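You operate a simulated robot arm through the tools that you are given. There is no shell and no other tool. Be economical: measure what you need, move in short steps, check, and stop when the job is done.

Carry out the task below with a simulated two-armed robot. There is one attempt and no reset: what you move stays moved.

Task
Pick up the wide yellow-label box marked "Y-47" from the top of the grey side table with one hand, pass it to the other hand and put it on the board of the copy stand. Take the spool of green thread and leave it on the white mill print. Put the black cassette labelled "T-524" from the top of the small white table on the free ledge of the tube stand and the black cassette labelled "T-215" on the panel of the light box. Put the white dry pack on the top of the small white table away on the top of the film bench. Take the small white tray and leave it on the taped square on the lamp bench. Fetch the bagged book marked "Y-25" from the top of the low wooden bench and set it on the mill print on a cream board. Stack the box that says "Box M-29" from the top of the freezer lid on top of the box marked "Box P-64". Take the black pad and leave it on the grey card. Take the small fern print on the top of the plan chest and put it away on the table top behind the column crank. Put the slide holder marked "M-24" from the black-framed bench in the four-flap box and the slide holder marked "R-42" on the panel of the slide light box. The order is free. Set down upright: wide yellow-label box, spool of green thread, black cassette.

The check looks at the end state, three seconds after you hand in, the way a careful person would. Anything else that was tipped, shoved, dropped, spilled or broken makes it a failure. A push-on lid holds only when it is set on centred and level and pressed home; a screw cap is set on level and turned clockwise until tight.

Robot
Two 7-joint arms with fingered hands on one trunk, on a base that drives. Base frame: it is fixed to the floor where the robot stands at the start and does not move with it; the origin is under the middle of the robot, x ahead of it, y to its left, z up; the surface under the hand at the start is at about z = 0.78. Readings come in m, rad, newtons and seconds.
The left shoulder is at the start at [0.2, 0.135, 0.945], the right one opposite. Places, roughly: bagged book [-1.5, 4.75, 0.5]; black cassette [0.5, 1.5, 0.75]; black pad (5x7x4 cm) [-0.3, 4.9, 0.9]; board of the copy stand [-3.5, 2.3, 0.6]; four-flap box (13x17 cm) [-0.28, -2.14, 0.8]; free ledge of the tube stand (15x36 cm) [-1.26, 2.14, 0.6]; grey card (12x10x3 cm) [-0.2, 4.8, 0.9]; little blue box, narrow cream box, small cream box [-0.5, 5, 1]; mill print on a cream board [-5, 4.75, 0.75]; panel of the light box [-1.8, 3.1, 0.8]; panel of the slide light box (14x12 cm) [3.18, -1.96, 0.84]; slide holder [-1, -2.25, 0.75]; small fern print [0.25, 4.75, 1]; small white tray (9x8x5 cm) [-2.8, 3.2, 0.1]; spool of green thread (6x6x7 cm) [0.5, 0.8, 0.8]; table top behind the column crank (26x25 cm) [-3.1, 2.5, 0.6]; taped square on the lamp bench (25x19 cm) [-3.46, 3.04, 0.8]; top of the film bench [3.3, -0.1, 0.8]; white dry pack [0.5, 1.25, 0.75]; white mill print [0.75, 0.75, 0.75]; wide yellow-label box [0.5, 0, 0.75]. Payload 4 kg a hand.
The TCP of each hand is the grasp point between the finger pads, 0.025 m short of the fingertips. In the tool frame z runs along the fingers and y along their closing line. The gripper opens to 0.088 m. The gripper's body begins 0.029 m behind the TCP. The gripper is a hand of 4 fingers: y runs from the thumb to the fingers, the wrist lies at [-0.013, -0.106, -0.174] in the tool frame.
Orientation is told as [roll, pitch, yaw] about the base's x, y, z axes, in that order, counted from this pose: with the fingers straight down and the wrist toward the robot, the tool's x, y and z point along [0, 1, 0], [1, 0, 0] and [0, 0, -1] of the base frame.

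Tools
- The arms move only by the tool nudge_tool. It takes "left_plan", "right_plan" or both (then of equal length, played together; a hand with none holds still); each is a list of rows, each an object (a shift or turn left out is 0) with "travel": the shift along the tool's x, y, z in m, a list of three; "dr": the turn, a rotation vector about the tool's x, y, z in rad, a list of three. In form: [{"travel": [tx, ty, tz], "dr": [ax, ay, az]}, ...]. A call has 1 to 12 rows; each row is the pose to reach, as a shift and turn from the pose commanded when the call began, along the tool's axes at that moment. Rows are played at 5 a second. More than 0.05 m and 0.15 rad between two rows, and nothing of the call is played. A pose out of reach is approached as far as the arm can. The call stops where the force on the tool passes 40 N (or 10 N more than at its start, if that is more) or the arm is blocked; 0.2 s more then pass. In this call time passes only in rows, and 0.2 s behind the last. The reply holds the time, the measured pose of the TCP, the force on the tool along the base axes, the opening and the grip force, in the units named above and with some noise, with the torque about the TCP (base axes, N m) and any sound that the robot's microphone picked up, and new pictures: "show" is both (left out), scene, wrist or none (wrist: the cameras of the hands that moved).
- Cameras (640 x 400 px; columns grow to the right, rows downward): "scene" is now at [0.1244, 0.0374, 1.5371]; the picture's right is [0.48, -0.88, 0.00], its down [-0.70, -0.38, -0.61] and it looks along [0.53, 0.29, -0.80] (base axes); focal length 274 px, centre (320, 200). "left" rides on the left gripper at [-0.064, -0.083, -0.098] in its tool frame; the picture's right is [-0.62, -0.37, 0.69], its down [0.71, -0.63, 0.30] and it looks along [0.32, 0.68, 0.65] (tool axes); focal length 265 px, centre (320, 200). "right" rides on the right gripper at [0.064, -0.083, -0.098] in its tool frame; the picture's right is [-0.62, 0.37, -0.69], its down [-0.71, -0.63, 0.30] and it looks along [-0.32, 0.68, 0.65] (tool axes); focal length 265 px, centre (320, 200).
- lift_body(by): slides the trunk up (or, below 0, down) by that many m; the arms and the scene camera ride with it, the base frame stays. It gives what a move gives, with no picture.
- base_move(legs): drives the robot by 1 to 6 legs, each [ahead, left, turn to the left] in m, m and rad, along the robot's own axes; the way and the turn of a leg run together, so that a leg with both is an arc; at most 1.5 m and 3.142 rad a leg. The arms and the cameras ride along, it lands a little off, and it stops where it bumps. It gives what a move gives, and a new picture of the scene camera.
- curl_fingers(index, middle, ring, thumb_bend, thumb_turn, hand): sets how far each is bent, from 0 (flat) to 1 (curled in); at 0.3 the hand is open as for a grip, at 0.7 the pads meet at the TCP. One left out holds its place. A second passes; each finger stops where it meets its share of the squeeze, and holds until it gets a number again. It is the only way to open and close the hand. It gives what a move gives, with no picture; readings hold the bend of each and the force on the fingers (four entries, about 0 where the hand has none), thumb and palm. thumb_turn goes from beside the hand (0) to across from the fingers (1), as for a grip.
- aim_head(pan, tilt): turns the head with the scene camera to pan (to the left, within 1.693 rad either way) and tilt (down, from -0.506 to 1.204), counted from straight ahead of the robot. It gives what a move gives, and a new picture of the scene camera.
- locate(camera, pixels): for up to 12 pixels [column, row] of the newest picture of that camera ("zoom" is the newest enlarged one), the place [x, y, z] in the base frame of the surface seen there, good to about 0.002 m. No time passes.
- close_up(camera, box): a new picture of the part [left, top, right, bottom] of that camera's present view, enlarged. No time passes.
- job_done(): hands the job in; it is judged then, once.

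Work in short steps. Measure before you move; look again where a grasp or a placing could have gone wrong, and mend it. You have 385 turns and 360 pictures in all, those below and enlarged ones among them. Open the grippers and draw the arms clear of the work before you hand the job in, unless the task says otherwise; then end with one line.

The tools are called after "Emit:" as name(argument=value, ...) on one line, values as JSON. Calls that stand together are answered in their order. nudge_tool: Moves the arms, as the interface text tells. Its arguments: {"type":"object","properties":{"left_plan":{"type":"array"},"right_plan":{"type":"array"},"show":{"type":"string","enum":["both","scene","wrist","none"]}},"required":[]} The other tools are called the same way: lift_body (by) slides the trunk up or down; curl_fingers (index, middle, ring, thumb_bend, thumb_turn, hand) moves the fingers one by one; base_move (legs) drives the base; aim_head (pan, tilt) turns the head that bears the scene camera; locate (camera, pixels) gives the place of the surface under pixels of a picture; close_up (camera, box) takes an enlarged picture of a part of a camera's view; job_done () hands the job in.

At the start:

```text
t: 0.0
left_tcp_pos: [0.3485, 0.3851, 1.0965]
left_tool_rot: [0.001, 0.0, 0.001]
left_force: [0.1, 0.5, -0.2]
left_torque: [0.04, 0.0, 0.01]
left_gripper_width: 0.0875
left_grasp_force: 0.1
left_shape: jaw
left_bend: [0.3, 0.3, 0.3, 0.3, 0.98]
left_finger forces: [0.0, 0.0, 0.0, 0.1, 0.0, 0.0]
right_tcp_pos: [0.5831, 0.1036, 1.0907]
right_tool_rot: [-0.001, -0.001, 0.0]
right_force: [-0.7, 0.0, 0.4]
right_torque: [-0.03, -0.04, 0.02]
right_gripper_width: 0.0878
right_grasp_force: 0.1
right_shape: jaw
right_bend: [0.3, 0.3, 0.3, 0.3, 0.98]
right_finger forces: [0.0, 0.0, 0.0, 0.1, 0.0, 0.1]
trunk travel left (down, up): [-0.55, 0.22]
robot x, y, heading: [-0.0008, -0.0001, -0.001]
head pan, tilt: [0.504, 0.922]
```

scene: 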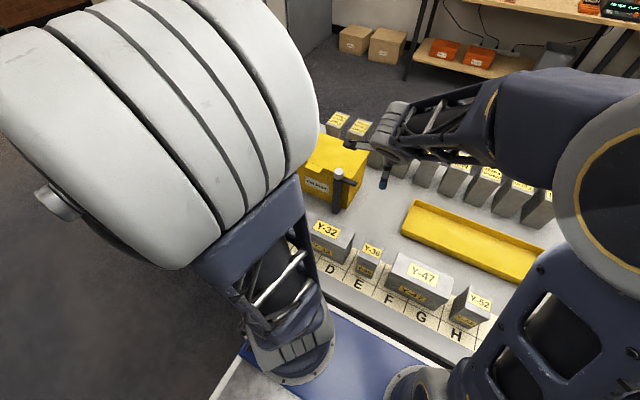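
right: 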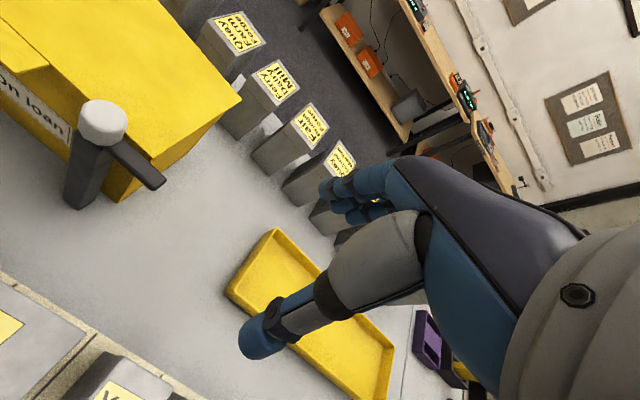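
left: 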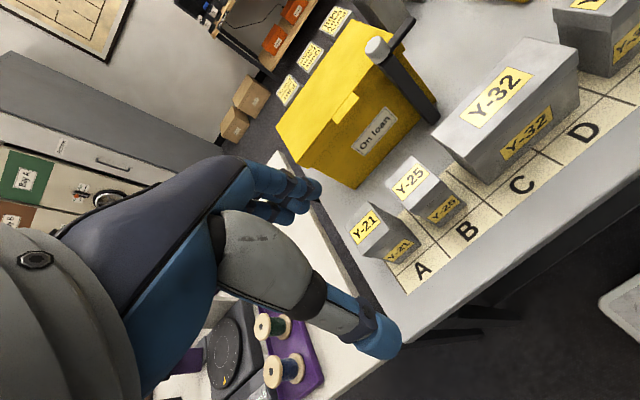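

The Y-47 box shows at about (420,278) in the scene picture. I measure its corners first and take an enlarged view.

Emit:
close_up(camera="scene", box=[300, 180, 560, 360])

Emit:
locate(camera="scene", pixels=[[420, 272], [400, 253], [453, 277], [386, 283], [436, 306], [412, 298], [479, 305], [368, 260], [380, 310], [460, 250], [405, 290]])

```text
2.22 times, centred on (430, 270) of scene
```

zoom: 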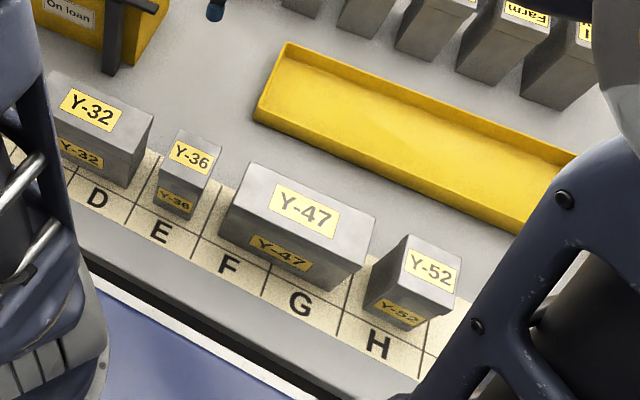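

```text
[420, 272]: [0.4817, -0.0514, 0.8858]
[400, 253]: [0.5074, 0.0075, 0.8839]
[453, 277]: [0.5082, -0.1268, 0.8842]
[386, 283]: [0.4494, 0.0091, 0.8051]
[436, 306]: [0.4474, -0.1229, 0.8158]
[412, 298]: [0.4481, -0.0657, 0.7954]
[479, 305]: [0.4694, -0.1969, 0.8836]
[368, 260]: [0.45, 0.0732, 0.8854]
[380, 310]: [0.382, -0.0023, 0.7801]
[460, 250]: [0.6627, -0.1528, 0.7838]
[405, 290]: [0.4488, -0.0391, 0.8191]
```

Y-47 spans x 0.448–0.515, y −0.128–0.012, top z 0.885; it is too close to the trunk axis, so I back off 0.25 m and look again.

Emit:
base_move(legs=[[-0.27, 0, 0]])

Emit:
aim_head(pan=0.9, tilt=0.45)

```text
t: 1.9
left_tcp_pos: [0.0832, 0.3839, 1.0963]
left_tool_rot: [0.001, 0.001, -0.003]
left_force: [0.3, 0.5, -0.4]
left_torque: [0.04, 0.0, 0.0]
left_gripper_width: 0.0875
left_grasp_force: 0.1
left_shape: jaw
left_bend: [0.3, 0.3, 0.3, 0.3, 0.98]
left_finger forces: [0.0, 0.0, 0.0, 0.1, 0.0, 0.0]
right_tcp_pos: [0.317, 0.1003, 1.0908]
right_tool_rot: [0.001, -0.001, -0.004]
right_force: [-0.5, 0.3, 0.3]
right_torque: [0.0, -0.02, 0.0]
right_gripper_width: 0.0875
right_grasp_force: 0.0
right_shape: jaw
right_bend: [0.3, 0.3, 0.3, 0.3, 0.98]
right_finger forces: [0.0, 0.0, 0.0, 0.0, 0.1, 0.0]
trunk travel left (down, up): [-0.55, 0.22]
robot x, y, heading: [-0.2679, 0.0018, -0.005]
head pan, tilt: [0.504, 0.922]
```

scene: 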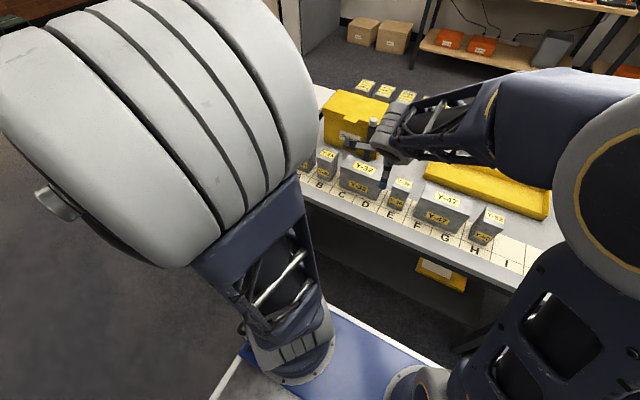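

```text
t: 2.8
left_tcp_pos: [0.0822, 0.3859, 1.0956]
left_tool_rot: [-0.001, -0.002, -0.004]
left_force: [-0.8, -0.3, -0.2]
left_torque: [-0.01, 0.0, 0.0]
left_gripper_width: 0.0876
left_grasp_force: 0.0
left_shape: jaw
left_bend: [0.3, 0.3, 0.3, 0.3, 0.98]
left_finger forces: [0.1, 0.0, 0.0, 0.1, 0.0, 0.0]
right_tcp_pos: [0.3166, 0.1018, 1.0903]
right_tool_rot: [0.002, 0.0, -0.003]
right_force: [-0.4, 0.4, -1.4]
right_torque: [-0.02, -0.02, 0.0]
right_gripper_width: 0.0877
right_grasp_force: 0.2
right_shape: jaw
right_bend: [0.3, 0.3, 0.3, 0.3, 0.98]
right_finger forces: [0.0, 0.0, 0.0, 0.0, 0.0, 0.1]
trunk travel left (down, up): [-0.55, 0.22]
robot x, y, heading: [-0.2697, 0.0021, -0.005]
head pan, tilt: [0.901, 0.45]
```

scene: 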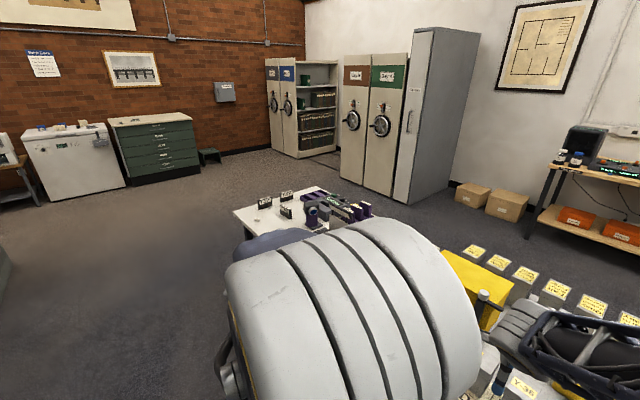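

The freezer (70,160), plan chest (155,150) and small white table (300,205) show. I look further left and right to learn the driving space.

Emit:
aim_head(pan=1.69, tilt=0.4)

Emit:
aim_head(pan=-1.0, tilt=0.4)

```text
t: 3.9
left_tcp_pos: [0.0817, 0.3846, 1.095]
left_tool_rot: [-0.001, -0.001, -0.003]
left_force: [0.1, -0.8, -0.3]
left_torque: [0.0, 0.01, 0.02]
left_gripper_width: 0.0876
left_grasp_force: 0.0
left_shape: jaw
left_bend: [0.3, 0.3, 0.3, 0.3, 0.98]
left_finger forces: [0.0, 0.1, 0.0, 0.0, 0.1, 0.0]
right_tcp_pos: [0.3177, 0.101, 1.0919]
right_tool_rot: [-0.001, 0.001, -0.004]
right_force: [0.7, -0.7, 0.8]
right_torque: [0.04, -0.02, -0.02]
right_gripper_width: 0.0875
right_grasp_force: 0.0
right_shape: jaw
right_bend: [0.3, 0.3, 0.3, 0.3, 0.98]
right_finger forces: [0.0, 0.1, 0.0, 0.0, 0.0, 0.0]
trunk travel left (down, up): [-0.55, 0.22]
robot x, y, heading: [-0.2698, 0.0027, -0.001]
head pan, tilt: [1.689, 0.4]
```

scene: 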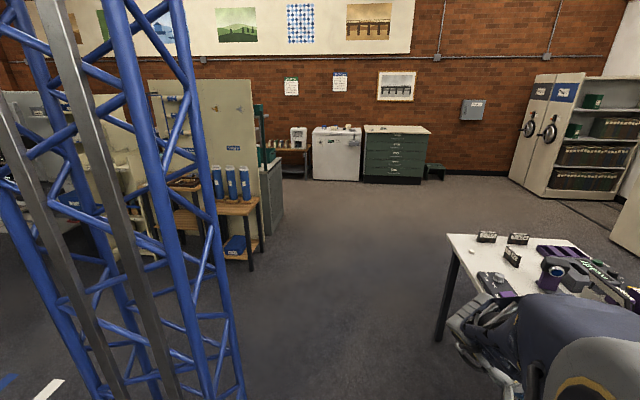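

```text
t: 6.3
left_tcp_pos: [0.0825, 0.3839, 1.0958]
left_tool_rot: [-0.001, -0.001, -0.003]
left_force: [-0.6, 0.0, -0.1]
left_torque: [0.03, 0.0, 0.03]
left_gripper_width: 0.0879
left_grasp_force: 0.0
left_shape: jaw
left_bend: [0.3, 0.3, 0.3, 0.3, 0.98]
left_finger forces: [0.0, 0.0, 0.1, 0.0, 0.0, 0.0]
right_tcp_pos: [0.3181, 0.1007, 1.0917]
right_tool_rot: [0.0, 0.0, -0.002]
right_force: [-0.7, -0.1, -1.3]
right_torque: [0.03, -0.01, -0.02]
right_gripper_width: 0.0875
right_grasp_force: 0.1
right_shape: jaw
right_bend: [0.3, 0.3, 0.3, 0.3, 0.98]
right_finger forces: [0.0, 0.0, 0.0, 0.1, 0.0, 0.1]
trunk travel left (down, up): [-0.55, 0.22]
robot x, y, heading: [-0.2693, 0.0028, -0.007]
head pan, tilt: [-1.0, 0.4]
```

scene: 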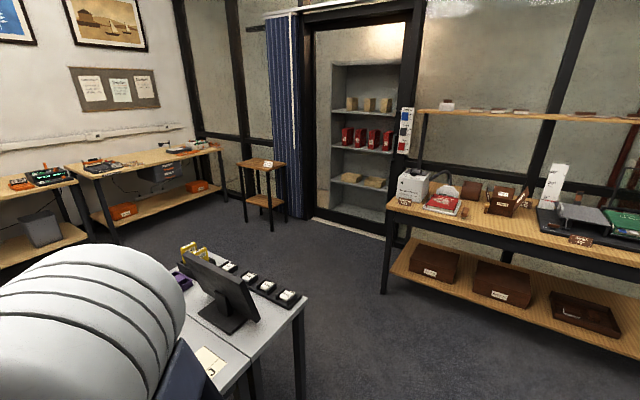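

I bring the right hand over the right end of Y-47 at safe height and aim the head at it.

Emit:
nudge_tool(right_plan=[{"travel": [-0.035, 0.03, 0]}, {"travel": [-0.07, 0.06, 0]}, {"travel": [-0.105, 0.09, 0]}, {"travel": [-0.14, 0.12, 0]}, {"travel": [-0.175, 0.145, 0]}, {"travel": [-0.196, 0.163, 0.03]}, {"travel": [-0.196, 0.163, 0.08]}], show="none")

Emit:
aim_head(pan=0.0, tilt=0.75)

```text
t: 7.9
left_tcp_pos: [0.0839, 0.3848, 1.0962]
left_tool_rot: [0.0, 0.001, -0.004]
left_force: [0.8, 0.3, -0.5]
left_torque: [-0.03, -0.03, 0.01]
left_gripper_width: 0.0875
left_grasp_force: 0.1
left_shape: jaw
left_bend: [0.3, 0.3, 0.3, 0.3, 0.98]
left_finger forces: [0.0, 0.1, 0.0, 0.0, 0.0, 0.0]
right_tcp_pos: [0.4808, -0.0952, 1.0128]
right_tool_rot: [0.001, 0.001, -0.005]
right_force: [-0.3, 0.4, 0.3]
right_torque: [-0.01, 0.02, 0.01]
right_gripper_width: 0.0879
right_grasp_force: 0.1
right_shape: jaw
right_bend: [0.3, 0.3, 0.3, 0.3, 0.98]
right_finger forces: [0.0, 0.0, 0.0, 0.0, 0.0, 0.0]
trunk travel left (down, up): [-0.55, 0.22]
robot x, y, heading: [-0.2667, -0.0007, -0.007]
head pan, tilt: [-1.0, 0.4]
```

```text
t: 9.2
left_tcp_pos: [0.0819, 0.3852, 1.0956]
left_tool_rot: [-0.001, 0.0, -0.003]
left_force: [-0.7, 0.2, 0.1]
left_torque: [0.02, -0.03, 0.03]
left_gripper_width: 0.0873
left_grasp_force: 0.0
left_shape: jaw
left_bend: [0.3, 0.3, 0.3, 0.3, 0.98]
left_finger forces: [0.0, 0.1, 0.0, 0.0, 0.0, 0.0]
right_tcp_pos: [0.4812, -0.0953, 1.0133]
right_tool_rot: [0.0, 0.0, -0.004]
right_force: [0.1, 0.1, 0.1]
right_torque: [0.0, 0.0, 0.0]
right_gripper_width: 0.0875
right_grasp_force: 0.1
right_shape: jaw
right_bend: [0.3, 0.3, 0.3, 0.3, 0.98]
right_finger forces: [0.0, 0.1, 0.0, 0.0, 0.0, 0.1]
trunk travel left (down, up): [-0.55, 0.22]
robot x, y, heading: [-0.2678, -0.0002, -0.001]
head pan, tilt: [0.0, 0.75]
```

scene: 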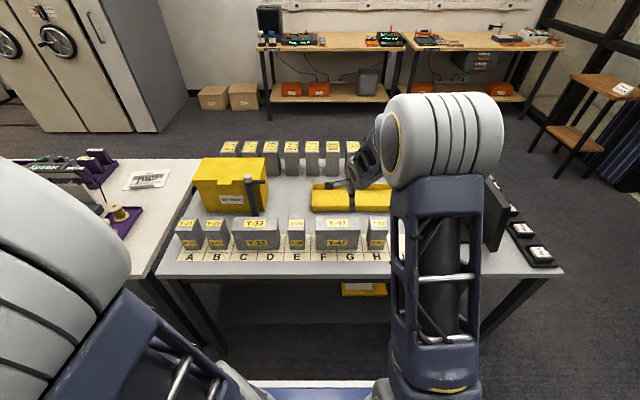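

The hand hangs above Y-47's right half. I check the hand and box with close-ups before descending.

Emit:
close_up(camera="right", box=[0, 0, 640, 400])

Emit:
close_up(camera="scene", box=[280, 150, 440, 270])

```text
1.00 times, centred on (320, 200) of right (not enlarged: the box is as wide or as high as the picture)
```

zoom: 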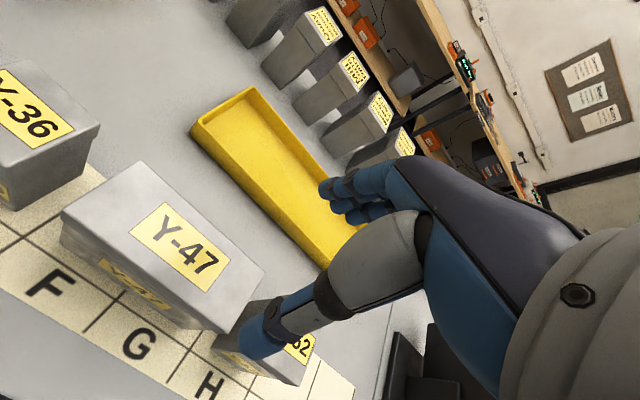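

```text
3.33 times, centred on (360, 210) of scene
```

zoom: 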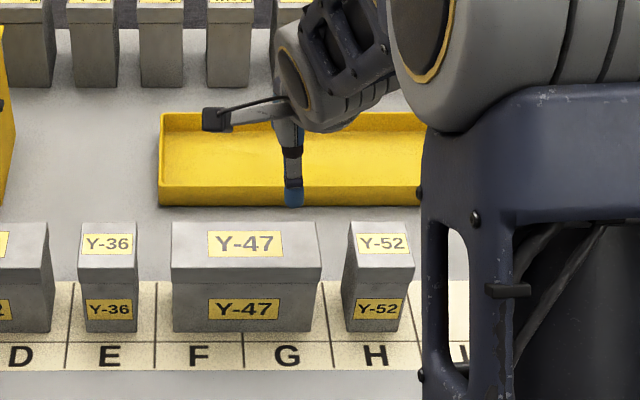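

I measure the box's top back edge and ends in the enlarged picture.

Emit:
locate(camera="zoom", pixels=[[176, 225], [313, 225], [178, 265], [318, 265], [245, 260], [350, 225], [345, 262], [178, 322]])

```text
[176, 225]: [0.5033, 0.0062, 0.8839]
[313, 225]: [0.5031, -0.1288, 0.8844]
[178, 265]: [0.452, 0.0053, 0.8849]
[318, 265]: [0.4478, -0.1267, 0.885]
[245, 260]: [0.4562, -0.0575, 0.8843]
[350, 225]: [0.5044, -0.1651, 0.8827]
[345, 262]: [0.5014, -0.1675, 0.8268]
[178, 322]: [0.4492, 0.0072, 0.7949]
```

Box depth is x 0.448–0.508. I descend straight to TCP z 0.863.

Emit:
nudge_tool(right_plan=[{"travel": [0.003, -0.002, 0.04]}, {"travel": [0.003, -0.002, 0.08]}, {"travel": [0.003, -0.002, 0.12]}, {"travel": [0.003, -0.002, 0.15]}], show="wrist")

Emit:
curl_fingers(hand="right", index=0.7, middle=0.7, ring=0.7, thumb_bend=0.7)

```text
t: 10.2
left_tcp_pos: [0.0824, 0.3847, 1.0964]
left_tool_rot: [-0.002, -0.001, -0.003]
left_force: [-0.1, 0.8, -0.2]
left_torque: [0.01, 0.01, -0.02]
left_gripper_width: 0.0876
left_grasp_force: 0.0
left_shape: jaw
left_bend: [0.3, 0.3, 0.3, 0.3, 0.98]
left_finger forces: [0.1, 0.0, 0.0, 0.1, 0.1, 0.0]
right_tcp_pos: [0.4787, -0.092, 0.8643]
right_tool_rot: [-0.001, -0.007, -0.004]
right_force: [5.1, -0.7, 11.7]
right_torque: [0.05, 0.01, -0.03]
right_gripper_width: 0.0878
right_grasp_force: 0.0
right_shape: jaw
right_bend: [0.28, 0.3, 0.3, 0.3, 0.98]
right_finger forces: [7.1, 0.0, 0.1, 0.0, 4.1, 0.0]
trunk travel left (down, up): [-0.55, 0.22]
robot x, y, heading: [-0.2666, -0.0005, -0.008]
head pan, tilt: [0.0, 0.75]
```

right: 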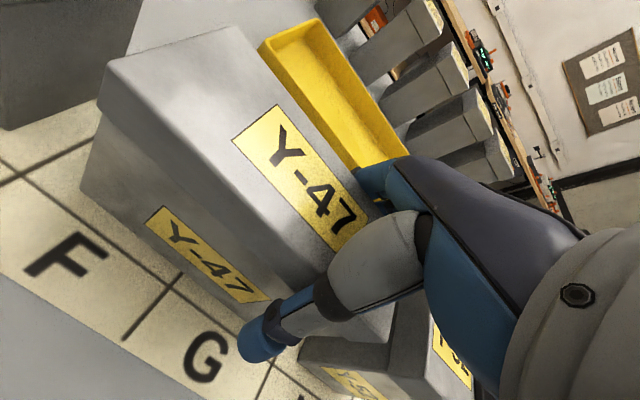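

```text
t: 11.2
left_tcp_pos: [0.0814, 0.3858, 1.0957]
left_tool_rot: [0.0, 0.0, -0.003]
left_force: [-0.6, -0.2, 0.2]
left_torque: [0.02, -0.02, 0.01]
left_gripper_width: 0.0878
left_grasp_force: 0.0
left_shape: jaw
left_bend: [0.3, 0.3, 0.3, 0.3, 0.98]
left_finger forces: [0.0, 0.0, 0.0, 0.0, 0.1, 0.0]
right_tcp_pos: [0.478, -0.0913, 0.862]
right_tool_rot: [0.001, -0.004, -0.004]
right_force: [4.8, -3.6, 22.9]
right_torque: [0.17, -1.15, 0.29]
right_gripper_width: 0.0611
right_grasp_force: 41.2
right_shape: fingers
right_bend: [0.28, 0.48, 0.46, 0.6, 0.97]
right_finger forces: [24.7, 8.6, 11.6, 0.0, 38.0, 0.1]
trunk travel left (down, up): [-0.55, 0.22]
robot x, y, heading: [-0.2643, 0.0001, -0.006]
head pan, tilt: [0.0, 0.75]
```

The index finger stalled at 0.28 with load; I look closely at what it touches.

Emit:
close_up(camera="scene", box=[290, 130, 440, 260])

Emit:
close_up(camera="right", box=[220, 120, 480, 400])

```text
3.08 times, centred on (365, 195) of scene
```

zoom: 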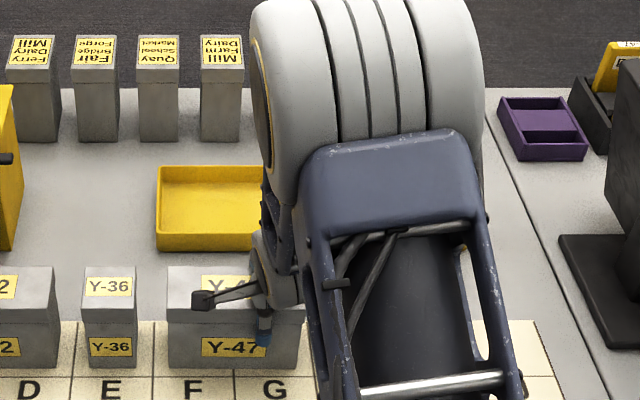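

```text
1.43 times, centred on (350, 260) of right
```

zoom: 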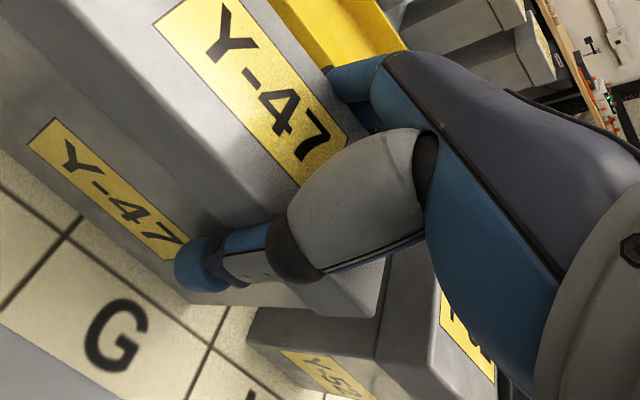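

I zoom on the finger at the back edge to see which one is stuck.

Emit:
close_up(camera="right", box=[320, 140, 420, 230])

Emit:
curl_fingers(hand="right", index=0.2, middle=0.3, ring=0.3, thumb_bend=0.3)

```text
4.44 times, centred on (370, 185) of right
```

zoom: 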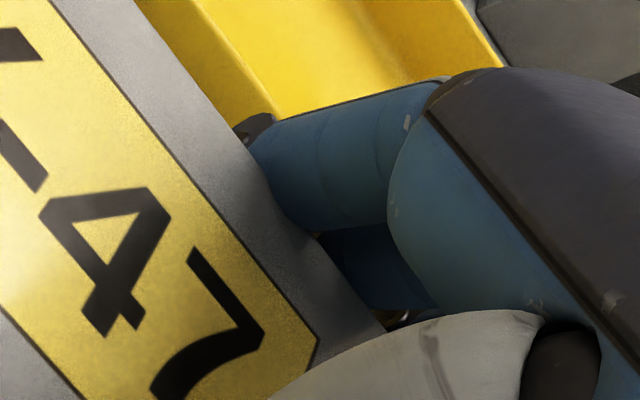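

```text
t: 12.2
left_tcp_pos: [0.0817, 0.385, 1.0953]
left_tool_rot: [0.002, 0.0, -0.004]
left_force: [-0.3, 0.4, -0.2]
left_torque: [0.02, 0.0, 0.02]
left_gripper_width: 0.0874
left_grasp_force: 0.0
left_shape: jaw
left_bend: [0.3, 0.3, 0.3, 0.3, 0.98]
left_finger forces: [0.1, 0.1, 0.1, 0.0, 0.0, 0.0]
right_tcp_pos: [0.4769, -0.092, 0.8611]
right_tool_rot: [0.0, 0.002, -0.003]
right_force: [-1.8, 0.7, 1.5]
right_torque: [0.0, -0.04, 0.01]
right_gripper_width: 0.0985
right_grasp_force: 2.0
right_shape: fingers
right_bend: [0.2, 0.3, 0.3, 0.3, 0.97]
right_finger forces: [1.3, 0.1, 0.0, 0.0, 2.8, 0.0]
trunk travel left (down, up): [-0.55, 0.22]
robot x, y, heading: [-0.269, 0.0013, 0.001]
head pan, tilt: [0.0, 0.75]
```

The index's middle link rested on the box's back edge, so the grip was a bit too deep. I raise 13 mm, reset the fingers, and close again.

Emit:
nudge_tool(right_plan=[{"travel": [0, 0.003, -0.013]}], show="none")

Emit:
curl_fingers(hand="right", index=0.7, middle=0.7, ring=0.7, thumb_bend=0.7)

```text
t: 12.6
left_tcp_pos: [0.0821, 0.3852, 1.0952]
left_tool_rot: [0.001, 0.002, -0.004]
left_force: [0.2, -0.6, -0.3]
left_torque: [0.0, 0.0, 0.03]
left_gripper_width: 0.0875
left_grasp_force: 0.0
left_shape: jaw
left_bend: [0.3, 0.3, 0.3, 0.3, 0.98]
left_finger forces: [0.1, 0.0, 0.0, 0.0, 0.0, 0.0]
right_tcp_pos: [0.4797, -0.0914, 0.8729]
right_tool_rot: [0.001, 0.0, -0.005]
right_force: [-0.5, -0.8, 0.4]
right_torque: [-0.01, -0.01, -0.02]
right_gripper_width: 0.0972
right_grasp_force: 0.2
right_shape: fingers
right_bend: [0.2, 0.3, 0.3, 0.3, 0.97]
right_finger forces: [0.0, 0.1, 0.1, 0.0, 0.2, 0.1]
trunk travel left (down, up): [-0.55, 0.22]
robot x, y, heading: [-0.2647, 0.0007, -0.01]
head pan, tilt: [0.0, 0.75]
```

```text
t: 13.6
left_tcp_pos: [0.0821, 0.3858, 1.0963]
left_tool_rot: [0.0, 0.001, -0.004]
left_force: [0.1, 0.5, 0.1]
left_torque: [-0.02, 0.02, -0.01]
left_gripper_width: 0.0876
left_grasp_force: 0.1
left_shape: jaw
left_bend: [0.3, 0.3, 0.3, 0.3, 0.98]
left_finger forces: [0.1, 0.0, 0.0, 0.0, 0.0, 0.1]
right_tcp_pos: [0.4811, -0.0924, 0.8747]
right_tool_rot: [0.002, -0.001, -0.005]
right_force: [1.4, 0.0, 6.8]
right_torque: [0.06, -0.37, 0.21]
right_gripper_width: 0.0556
right_grasp_force: 34.7
right_shape: fingers
right_bend: [0.36, 0.49, 0.49, 0.56, 0.95]
right_finger forces: [16.9, 8.5, 9.3, 0.0, 34.5, 0.0]
trunk travel left (down, up): [-0.55, 0.22]
robot x, y, heading: [-0.2685, 0.0011, -0.002]
head pan, tilt: [0.0, 0.75]
```

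Grip of 35 N is held. I lift 0.12 m and look.

Emit:
nudge_tool(right_plan=[{"travel": [0, 0, -0.02]}, {"travel": [0, 0, -0.05]}, {"travel": [0, 0, -0.08]}, {"travel": [0, 0, -0.12]}], show="both")

```text
t: 14.6
left_tcp_pos: [0.0826, 0.3839, 1.0961]
left_tool_rot: [0.001, 0.0, -0.002]
left_force: [0.9, 0.2, 0.2]
left_torque: [-0.02, -0.03, 0.0]
left_gripper_width: 0.0876
left_grasp_force: 0.0
left_shape: jaw
left_bend: [0.3, 0.3, 0.3, 0.3, 0.98]
left_finger forces: [0.0, 0.0, 0.1, 0.1, 0.0, 0.1]
right_tcp_pos: [0.4805, -0.0914, 0.9963]
right_tool_rot: [0.002, 0.002, -0.004]
right_force: [0.0, 0.7, -5.2]
right_torque: [-0.16, -0.01, -0.01]
right_gripper_width: 0.0557
right_grasp_force: 30.6
right_shape: fingers
right_bend: [0.36, 0.5, 0.49, 0.56, 0.94]
right_finger forces: [15.6, 7.1, 7.7, 0.1, 31.1, 0.0]
trunk travel left (down, up): [-0.55, 0.22]
robot x, y, heading: [-0.2645, 0.0026, -0.004]
head pan, tilt: [0.0, 0.75]
```

scene: 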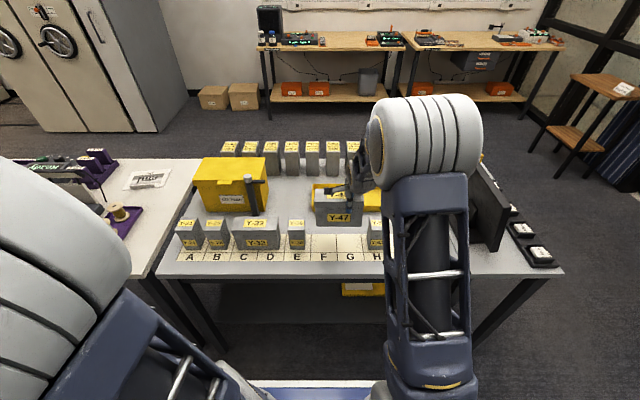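
right: 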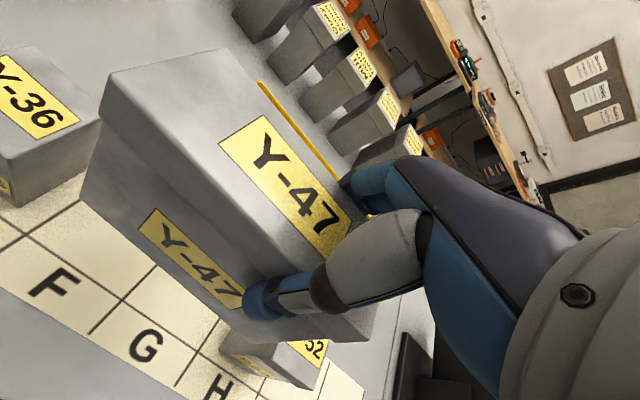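

The box is held level (~0.5 kg). I raise it a little and back away from the table for the hand-over in free space.

Emit:
nudge_tool(right_plan=[{"travel": [0, 0, -0.04]}, {"travel": [0, 0, -0.07]}], show="none")

Emit:
base_move(legs=[[-0.55, 0, 0]])

Emit:
nudge_tool(left_plan=[{"travel": [-0.015, 0.035, 0]}, {"travel": [-0.03, 0.07, 0], "dr": [0, -0.1, 0]}, {"travel": [-0.045, 0.105, 0], "dr": [0, -0.23, 0]}, {"travel": [-0.06, 0.14, 0.01], "dr": [0, -0.36, 0]}, {"travel": [-0.075, 0.175, 0.02], "dr": [0, -0.49, 0]}, {"travel": [-0.09, 0.21, 0.03], "dr": [0, -0.62, 0]}, {"travel": [-0.105, 0.245, 0.04], "dr": [0, -0.75, 0]}, {"travel": [-0.12, 0.28, 0.05], "dr": [0, -0.88, 0]}, {"travel": [-0.13, 0.315, 0.06], "dr": [0, -1.0, 0]}, {"travel": [-0.14, 0.35, 0.07], "dr": [0, -1.13, 0]}, {"travel": [-0.15, 0.385, 0.08], "dr": [0, -1.25, 0]}], show="both")

```text
t: 15.2
left_tcp_pos: [0.0829, 0.3844, 1.0956]
left_tool_rot: [-0.001, 0.0, -0.004]
left_force: [-0.1, -0.3, 0.6]
left_torque: [-0.03, -0.02, 0.01]
left_gripper_width: 0.0874
left_grasp_force: 0.0
left_shape: jaw
left_bend: [0.3, 0.3, 0.3, 0.3, 0.98]
left_finger forces: [0.0, 0.0, 0.0, 0.0, 0.0, 0.0]
right_tcp_pos: [0.4785, -0.0919, 1.0655]
right_tool_rot: [0.0, 0.0, -0.004]
right_force: [0.3, 0.0, -4.8]
right_torque: [-0.15, -0.04, -0.04]
right_gripper_width: 0.0553
right_grasp_force: 30.5
right_shape: fingers
right_bend: [0.36, 0.5, 0.49, 0.56, 0.94]
right_finger forces: [15.5, 7.2, 7.7, 0.1, 30.9, 0.0]
trunk travel left (down, up): [-0.55, 0.22]
robot x, y, heading: [-0.2667, 0.0007, -0.002]
head pan, tilt: [0.0, 0.75]
```

```text
t: 18.4
left_tcp_pos: [-0.4666, 0.3868, 1.0967]
left_tool_rot: [0.0, 0.0, -0.014]
left_force: [0.2, 0.1, -0.4]
left_torque: [0.01, -0.01, -0.01]
left_gripper_width: 0.0877
left_grasp_force: 0.0
left_shape: jaw
left_bend: [0.3, 0.3, 0.3, 0.3, 0.98]
left_finger forces: [0.1, 0.0, 0.0, 0.0, 0.0, 0.0]
right_tcp_pos: [-0.0773, -0.0939, 1.0656]
right_tool_rot: [0.0, 0.0, -0.015]
right_force: [0.4, 0.5, -5.0]
right_torque: [-0.11, -0.02, 0.0]
right_gripper_width: 0.0555
right_grasp_force: 30.7
right_shape: fingers
right_bend: [0.36, 0.5, 0.49, 0.56, 0.94]
right_finger forces: [15.4, 7.1, 7.7, 0.0, 30.8, 0.1]
trunk travel left (down, up): [-0.55, 0.22]
robot x, y, heading: [-0.8185, 0.0091, -0.014]
head pan, tilt: [0.0, 0.75]
```

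scene: 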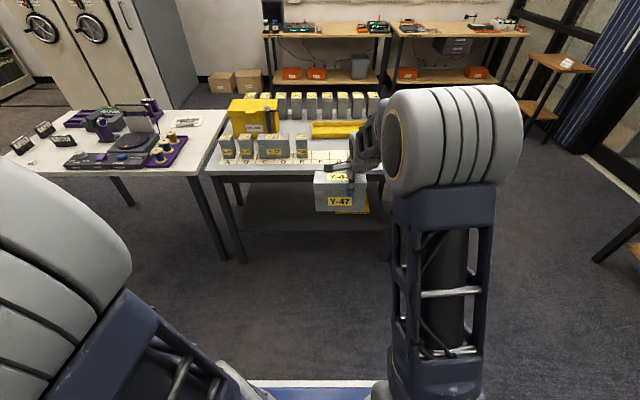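

```text
t: 20.8
left_tcp_pos: [-0.0842, 0.2287, 1.0159]
left_tool_rot: [-1.25, 0.0, -0.014]
left_force: [-0.1, 0.1, -0.2]
left_torque: [-0.02, -0.02, 0.01]
left_gripper_width: 0.0878
left_grasp_force: 0.1
left_shape: jaw
left_bend: [0.3, 0.3, 0.3, 0.3, 0.98]
left_finger forces: [0.0, 0.0, 0.0, 0.1, 0.0, 0.0]
right_tcp_pos: [-0.0759, -0.095, 1.0658]
right_tool_rot: [0.0, 0.0, -0.015]
right_force: [-1.5, -0.1, -4.4]
right_torque: [-0.14, -0.01, -0.01]
right_gripper_width: 0.0553
right_grasp_force: 30.2
right_shape: fingers
right_bend: [0.36, 0.5, 0.49, 0.56, 0.94]
right_finger forces: [15.3, 7.0, 7.6, 0.1, 30.6, 0.1]
trunk travel left (down, up): [-0.55, 0.22]
robot x, y, heading: [-0.8228, 0.0056, -0.011]
head pan, tilt: [0.0, 0.75]
```

scene: 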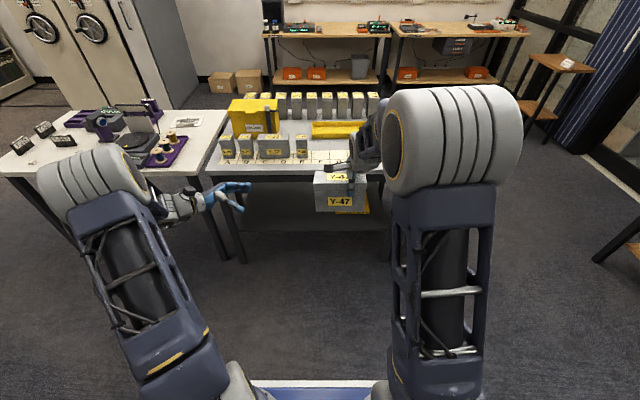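
left: 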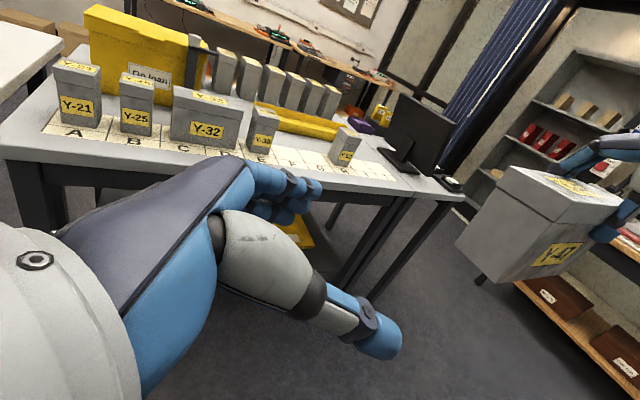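

Left hand is in its side-on pose. I line it up with the box's left end and approach to about 4 cm short, then check.

Emit:
nudge_tool(left_plan=[{"travel": [-0.045, 0.005, 0]}, {"travel": [-0.091, 0.009, 0]}, {"travel": [-0.091, 0.009, 0.045]}, {"travel": [-0.091, 0.009, 0.09]}, {"travel": [-0.091, 0.009, 0.135]}, {"travel": [-0.091, 0.009, 0.175]}], show="both")

```text
t: 22.2
left_tcp_pos: [-0.0796, 0.0362, 1.0486]
left_tool_rot: [-1.251, 0.001, -0.013]
left_force: [-0.4, 0.0, -0.1]
left_torque: [-0.02, -0.01, 0.04]
left_gripper_width: 0.0877
left_grasp_force: 0.0
left_shape: jaw
left_bend: [0.3, 0.3, 0.3, 0.3, 0.98]
left_finger forces: [0.0, 0.0, 0.0, 0.0, 0.0, 0.0]
right_tcp_pos: [-0.0758, -0.0944, 1.0659]
right_tool_rot: [0.0, 0.0, -0.015]
right_force: [-0.5, 0.5, -4.6]
right_torque: [-0.17, -0.03, -0.01]
right_gripper_width: 0.0554
right_grasp_force: 30.3
right_shape: fingers
right_bend: [0.36, 0.5, 0.49, 0.56, 0.94]
right_finger forces: [15.3, 7.0, 7.7, 0.0, 30.5, 0.0]
trunk travel left (down, up): [-0.55, 0.22]
robot x, y, heading: [-0.8267, 0.0064, -0.017]
head pan, tilt: [0.0, 0.75]
```

scene: 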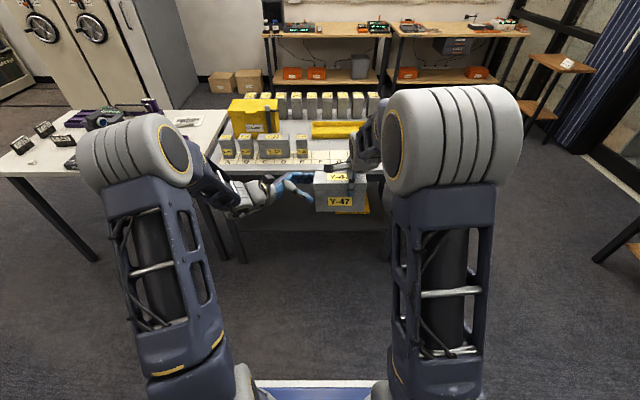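
left: 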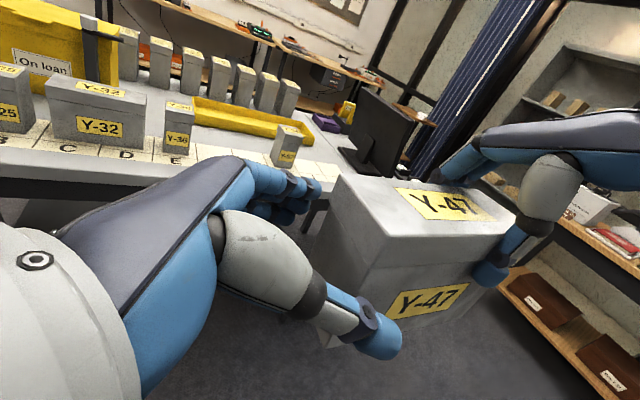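

The approach looks aligned; I measure the box's left end in the left picture.

Emit:
locate(camera="left", pixels=[[345, 185], [385, 262], [375, 310], [345, 230], [360, 215]])

```text
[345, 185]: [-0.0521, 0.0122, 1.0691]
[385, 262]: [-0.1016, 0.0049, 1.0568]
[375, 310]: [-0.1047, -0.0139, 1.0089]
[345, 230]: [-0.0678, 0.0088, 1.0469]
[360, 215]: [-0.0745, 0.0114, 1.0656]
```

Box end is at y≈0.010, centre x≈−0.077. I advance 0.046 m and close the left hand.

Emit:
nudge_tool(left_plan=[{"travel": [0, 0.002, 0.025]}, {"travel": [0, 0.002, 0.046]}], show="wrist")

Emit:
curl_fingers(hand="left", index=0.7, middle=0.7, ring=0.7, thumb_bend=0.7)

```text
t: 22.8
left_tcp_pos: [-0.0774, -0.0068, 1.0322]
left_tool_rot: [-1.249, -0.001, -0.013]
left_force: [4.4, 6.2, -0.3]
left_torque: [-0.09, 0.07, 0.15]
left_gripper_width: 0.0879
left_grasp_force: 0.1
left_shape: jaw
left_bend: [0.28, 0.3, 0.3, 0.3, 0.98]
left_finger forces: [6.5, 0.0, 0.0, 0.0, 0.0, 0.0]
right_tcp_pos: [-0.0768, -0.0951, 1.0657]
right_tool_rot: [-0.001, 0.002, -0.013]
right_force: [-3.5, -4.8, -4.3]
right_torque: [-0.18, 0.05, 0.21]
right_gripper_width: 0.0552
right_grasp_force: 31.0
right_shape: fingers
right_bend: [0.37, 0.5, 0.49, 0.56, 0.96]
right_finger forces: [12.7, 6.7, 8.9, 0.0, 33.2, 0.1]
trunk travel left (down, up): [-0.55, 0.22]
robot x, y, heading: [-0.8216, 0.0045, -0.011]
head pan, tilt: [0.0, 0.75]
```

left: 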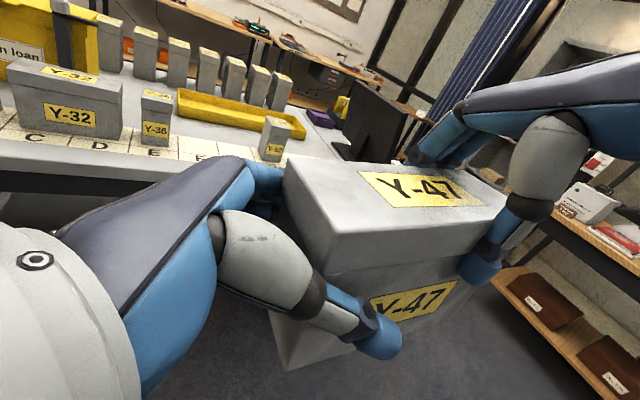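

```text
t: 23.8
left_tcp_pos: [-0.0768, -0.008, 1.0315]
left_tool_rot: [-1.249, -0.001, -0.014]
left_force: [6.7, 10.2, -0.3]
left_torque: [-0.22, -0.18, 0.49]
left_gripper_width: 0.0595
left_grasp_force: 35.5
left_shape: fingers
left_bend: [0.31, 0.51, 0.51, 0.53, 0.96]
left_finger forces: [22.8, 8.1, 9.2, 0.0, 31.5, 0.1]
right_tcp_pos: [-0.0766, -0.0951, 1.0665]
right_tool_rot: [0.001, 0.001, -0.014]
right_force: [-6.4, -10.3, -1.9]
right_torque: [-0.04, 0.38, 0.08]
right_gripper_width: 0.0553
right_grasp_force: 29.1
right_shape: fingers
right_bend: [0.38, 0.51, 0.5, 0.55, 0.97]
right_finger forces: [12.1, 6.1, 7.7, 0.0, 32.9, 0.0]
trunk travel left (down, up): [-0.55, 0.22]
robot x, y, heading: [-0.8187, 0.0091, -0.014]
head pan, tilt: [0.0, 0.75]
```

Both hands hold it now. I release the right hand and raise it clear.

Emit:
curl_fingers(hand="right", index=0.2, middle=0.25, ring=0.25, thumb_bend=0.25)

Emit:
nudge_tool(right_plan=[{"travel": [0, 0, -0.03]}, {"travel": [0, 0, -0.07]}, {"travel": [-0.04, 0, -0.1]}, {"travel": [-0.09, 0, -0.1]}, {"travel": [-0.14, 0, -0.1]}], show="scene")

```text
t: 24.8
left_tcp_pos: [-0.0765, -0.0087, 1.0323]
left_tool_rot: [-1.25, 0.001, -0.015]
left_force: [0.3, 0.3, 0.0]
left_torque: [0.28, -0.04, 0.03]
left_gripper_width: 0.0592
left_grasp_force: 31.0
left_shape: fingers
left_bend: [0.32, 0.52, 0.51, 0.53, 0.96]
left_finger forces: [14.3, 6.9, 8.4, 0.0, 31.9, 0.1]
right_tcp_pos: [-0.0765, -0.0941, 1.0647]
right_tool_rot: [0.001, 0.0, -0.014]
right_force: [-0.4, -0.2, -1.1]
right_torque: [-0.01, 0.0, 0.0]
right_gripper_width: 0.0999
right_grasp_force: 0.1
right_shape: fingers
right_bend: [0.2, 0.25, 0.25, 0.25, 0.98]
right_finger forces: [0.1, 0.0, 0.0, 0.0, 0.0, 0.1]
trunk travel left (down, up): [-0.55, 0.22]
robot x, y, heading: [-0.8219, 0.0065, -0.014]
head pan, tilt: [0.0, 0.75]
```

```text
t: 26.0
left_tcp_pos: [-0.0778, -0.0076, 1.0324]
left_tool_rot: [-1.25, 0.001, -0.014]
left_force: [0.1, 0.5, 0.0]
left_torque: [0.27, -0.03, 0.0]
left_gripper_width: 0.0594
left_grasp_force: 30.6
left_shape: fingers
left_bend: [0.32, 0.52, 0.51, 0.53, 0.96]
left_finger forces: [14.4, 6.9, 8.4, 0.1, 31.7, 0.0]
right_tcp_pos: [-0.0782, -0.2322, 1.1666]
right_tool_rot: [-0.001, 0.0, -0.013]
right_force: [-0.8, -0.2, 0.1]
right_torque: [0.01, 0.0, 0.01]
right_gripper_width: 0.0999
right_grasp_force: 0.0
right_shape: fingers
right_bend: [0.2, 0.25, 0.25, 0.25, 0.98]
right_finger forces: [0.1, 0.0, 0.0, 0.0, 0.0, 0.0]
trunk travel left (down, up): [-0.55, 0.22]
robot x, y, heading: [-0.8236, 0.004, -0.014]
head pan, tilt: [0.0, 0.75]
```

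scene: 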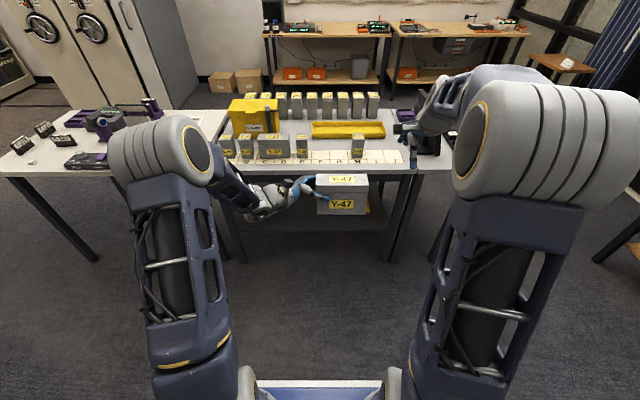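

Hand-over succeeded. I turn to face the copy-stand side and look.

Emit:
base_move(legs=[[0, 0, 2.5]])

Emit:
aim_head(pan=0.0, tilt=0.4)

```text
t: 32.4
left_tcp_pos: [-1.4298, 0.4353, 1.0325]
left_tool_rot: [-1.248, 0.001, 2.531]
left_force: [-0.3, -0.1, -0.3]
left_torque: [-0.2, 0.21, 0.0]
left_gripper_width: 0.0582
left_grasp_force: 27.6
left_shape: fingers
left_bend: [0.33, 0.52, 0.51, 0.53, 0.96]
left_finger forces: [12.9, 6.6, 7.2, 0.0, 28.2, 0.0]
right_tcp_pos: [-1.3021, 0.6208, 1.166]
right_tool_rot: [-0.001, 0.001, 2.531]
right_force: [0.4, 0.6, 0.0]
right_torque: [0.01, 0.01, 0.0]
right_gripper_width: 0.1
right_grasp_force: 0.1
right_shape: fingers
right_bend: [0.2, 0.25, 0.25, 0.25, 0.98]
right_finger forces: [0.0, 0.1, 0.0, 0.0, 0.1, 0.0]
trunk travel left (down, up): [-0.55, 0.22]
robot x, y, heading: [-0.823, 0.0065, 2.531]
head pan, tilt: [0.0, 0.75]
```

scene: 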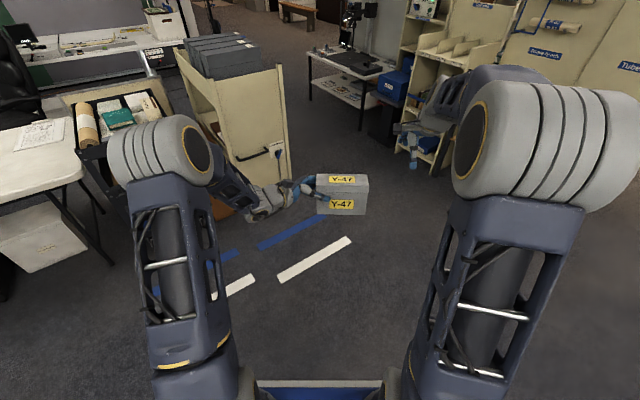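

```text
t: 33.2
left_tcp_pos: [-1.4304, 0.4341, 1.0316]
left_tool_rot: [-1.249, 0.0, 2.529]
left_force: [0.1, -0.5, 0.3]
left_torque: [-0.23, 0.2, 0.0]
left_gripper_width: 0.0582
left_grasp_force: 27.9
left_shape: fingers
left_bend: [0.33, 0.52, 0.51, 0.53, 0.96]
left_finger forces: [12.8, 6.6, 7.3, 0.0, 28.2, 0.1]
right_tcp_pos: [-1.3018, 0.6195, 1.1672]
right_tool_rot: [0.001, 0.0, 2.53]
right_force: [-0.3, 0.2, -0.5]
right_torque: [0.02, 0.0, 0.03]
right_gripper_width: 0.1001
right_grasp_force: 0.0
right_shape: fingers
right_bend: [0.2, 0.25, 0.25, 0.25, 0.98]
right_finger forces: [0.1, 0.0, 0.0, 0.0, 0.1, 0.0]
trunk travel left (down, up): [-0.55, 0.22]
robot x, y, heading: [-0.8191, 0.0069, 2.529]
head pan, tilt: [0.0, 0.4]
```

scene: 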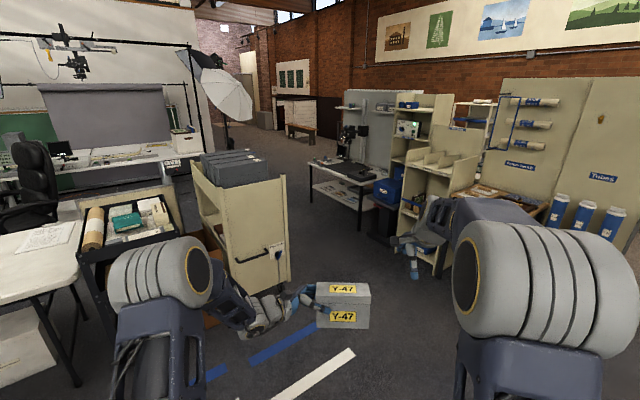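

I see the copy stand at (350,165), a cart at (240,210) and shelving on the right. I locate key points to plan the corridor.

Emit:
locate(camera="scene", pixels=[[355, 169], [318, 162], [370, 178], [290, 285], [283, 180], [400, 265], [360, 232], [312, 200], [500, 190], [372, 270], [130, 340], [430, 285]])

Emit:
close_up(camera="scene", box=[290, 90, 490, 240])

```text
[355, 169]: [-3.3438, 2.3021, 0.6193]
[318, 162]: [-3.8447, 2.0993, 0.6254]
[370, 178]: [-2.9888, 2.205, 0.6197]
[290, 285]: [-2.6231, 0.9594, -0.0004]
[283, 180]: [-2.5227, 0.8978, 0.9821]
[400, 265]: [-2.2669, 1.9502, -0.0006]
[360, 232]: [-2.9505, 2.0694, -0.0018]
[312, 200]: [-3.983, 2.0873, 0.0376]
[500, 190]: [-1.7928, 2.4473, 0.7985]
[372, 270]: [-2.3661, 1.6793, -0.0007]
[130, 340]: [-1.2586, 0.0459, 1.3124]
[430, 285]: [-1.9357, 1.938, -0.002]
```

```text
2.67 times, centred on (390, 165) of scene
```

zoom: 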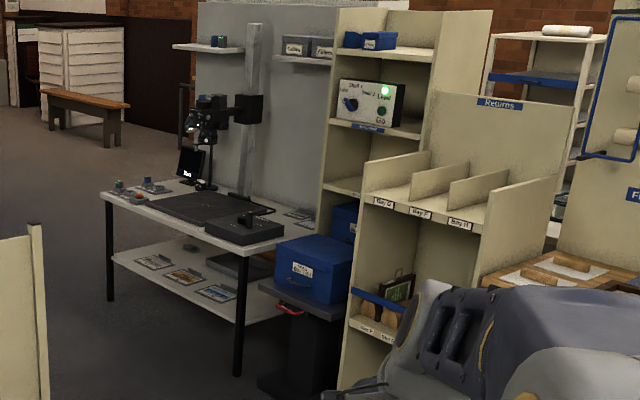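

The aisle between cart (edge y≈0.96) and shelves (y≈1.94) leads to the copy stand table (front y≈2.07). I go sideways first, turn to heading π, then drive along the aisle.

Emit:
base_move(legs=[[0.676, -0.74, 0], [0, 0, 0.61]])

```text
t: 40.1
left_tcp_pos: [-1.69, 1.0063, 1.0318]
left_tool_rot: [-1.249, -0.002, -3.135]
left_force: [0.5, 0.0, 0.8]
left_torque: [-0.27, 0.04, 0.02]
left_gripper_width: 0.0581
left_grasp_force: 26.9
left_shape: fingers
left_bend: [0.33, 0.52, 0.51, 0.53, 0.96]
left_finger forces: [12.4, 6.4, 7.3, 0.1, 27.6, 0.1]
right_tcp_pos: [-1.6926, 1.2317, 1.1665]
right_tool_rot: [-0.002, -0.001, -3.135]
right_force: [-0.7, 0.4, 1.0]
right_torque: [-0.02, 0.01, -0.03]
right_gripper_width: 0.1
right_grasp_force: 0.1
right_shape: fingers
right_bend: [0.2, 0.25, 0.25, 0.25, 0.98]
right_finger forces: [0.0, 0.1, 0.0, 0.0, 0.0, 0.0]
trunk travel left (down, up): [-0.55, 0.22]
robot x, y, heading: [-0.9452, 1.0095, -3.138]
head pan, tilt: [0.0, 0.4]
```

scene: 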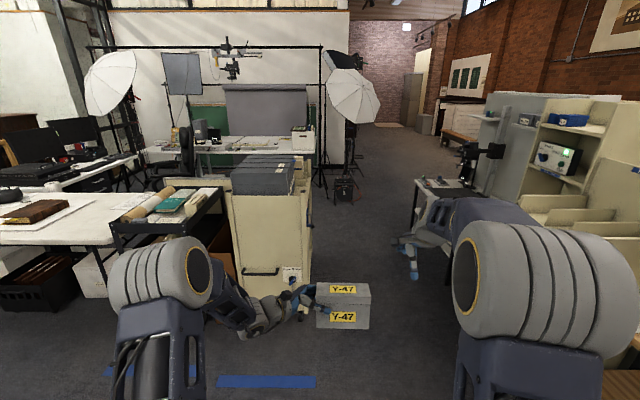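

I pull the right arm inwards to be narrower, then drive into the aisle.

Emit:
nudge_tool(right_plan=[{"travel": [0.04, 0, -0.02]}, {"travel": [0.08, 0, -0.04]}, {"travel": [0.12, 0, -0.04]}], show="none")

Emit:
base_move(legs=[[0.4, -0.43, 0], [0.4, 0, 0]])

```text
t: 40.9
left_tcp_pos: [-1.6897, 1.0071, 1.0321]
left_tool_rot: [-1.25, -0.001, -3.135]
left_force: [-0.4, 0.0, -0.2]
left_torque: [-0.3, 0.02, 0.01]
left_gripper_width: 0.0581
left_grasp_force: 26.7
left_shape: fingers
left_bend: [0.33, 0.52, 0.51, 0.53, 0.96]
left_finger forces: [12.4, 6.4, 7.2, 0.0, 27.5, 0.1]
right_tcp_pos: [-1.6934, 1.1141, 1.2071]
right_tool_rot: [0.0, 0.0, -3.136]
right_force: [-0.7, 0.1, 0.2]
right_torque: [-0.01, 0.0, 0.04]
right_gripper_width: 0.0998
right_grasp_force: 0.1
right_shape: fingers
right_bend: [0.2, 0.25, 0.25, 0.25, 0.98]
right_finger forces: [0.0, 0.1, 0.0, 0.0, 0.1, 0.1]
trunk travel left (down, up): [-0.55, 0.22]
robot x, y, heading: [-0.9486, 1.0076, -3.134]
head pan, tilt: [0.0, 0.4]
```

```text
t: 46.4
left_tcp_pos: [-2.4983, 1.4116, 1.0324]
left_tool_rot: [-1.25, 0.001, -3.129]
left_force: [0.5, 0.5, 0.3]
left_torque: [-0.26, -0.02, 0.0]
left_gripper_width: 0.058
left_grasp_force: 27.0
left_shape: fingers
left_bend: [0.33, 0.52, 0.51, 0.53, 0.96]
left_finger forces: [12.3, 6.6, 7.2, 0.0, 27.6, 0.0]
right_tcp_pos: [-2.5038, 1.5207, 1.2072]
right_tool_rot: [0.0, 0.0, -3.127]
right_force: [0.2, -1.0, 0.8]
right_torque: [-0.01, -0.01, 0.02]
right_gripper_width: 0.1001
right_grasp_force: 0.1
right_shape: fingers
right_bend: [0.2, 0.25, 0.25, 0.25, 0.98]
right_finger forces: [0.0, 0.0, 0.0, 0.0, 0.0, 0.0]
trunk travel left (down, up): [-0.55, 0.22]
robot x, y, heading: [-1.7561, 1.4199, -3.13]
head pan, tilt: [0.0, 0.4]
```

scene: 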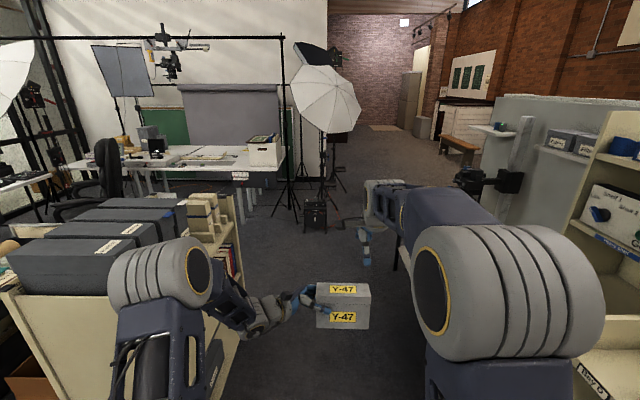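

I measure the clearances: cart edge and grey boxes on the left, shelf on the right.

Emit:
locate(camera="scene", pixels=[[165, 232], [180, 215], [240, 270], [226, 385], [585, 150], [600, 320], [155, 300], [600, 290], [505, 200], [515, 180], [405, 275], [325, 225]])

```text
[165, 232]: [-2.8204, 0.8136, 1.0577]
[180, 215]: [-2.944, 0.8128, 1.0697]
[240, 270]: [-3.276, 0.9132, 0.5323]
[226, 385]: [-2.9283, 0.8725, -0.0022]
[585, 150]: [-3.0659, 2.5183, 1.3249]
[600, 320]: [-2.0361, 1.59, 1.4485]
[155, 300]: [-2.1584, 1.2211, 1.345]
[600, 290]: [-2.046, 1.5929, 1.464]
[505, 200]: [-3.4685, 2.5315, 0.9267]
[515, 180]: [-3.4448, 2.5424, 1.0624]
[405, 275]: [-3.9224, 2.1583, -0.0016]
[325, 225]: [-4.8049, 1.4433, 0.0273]
```

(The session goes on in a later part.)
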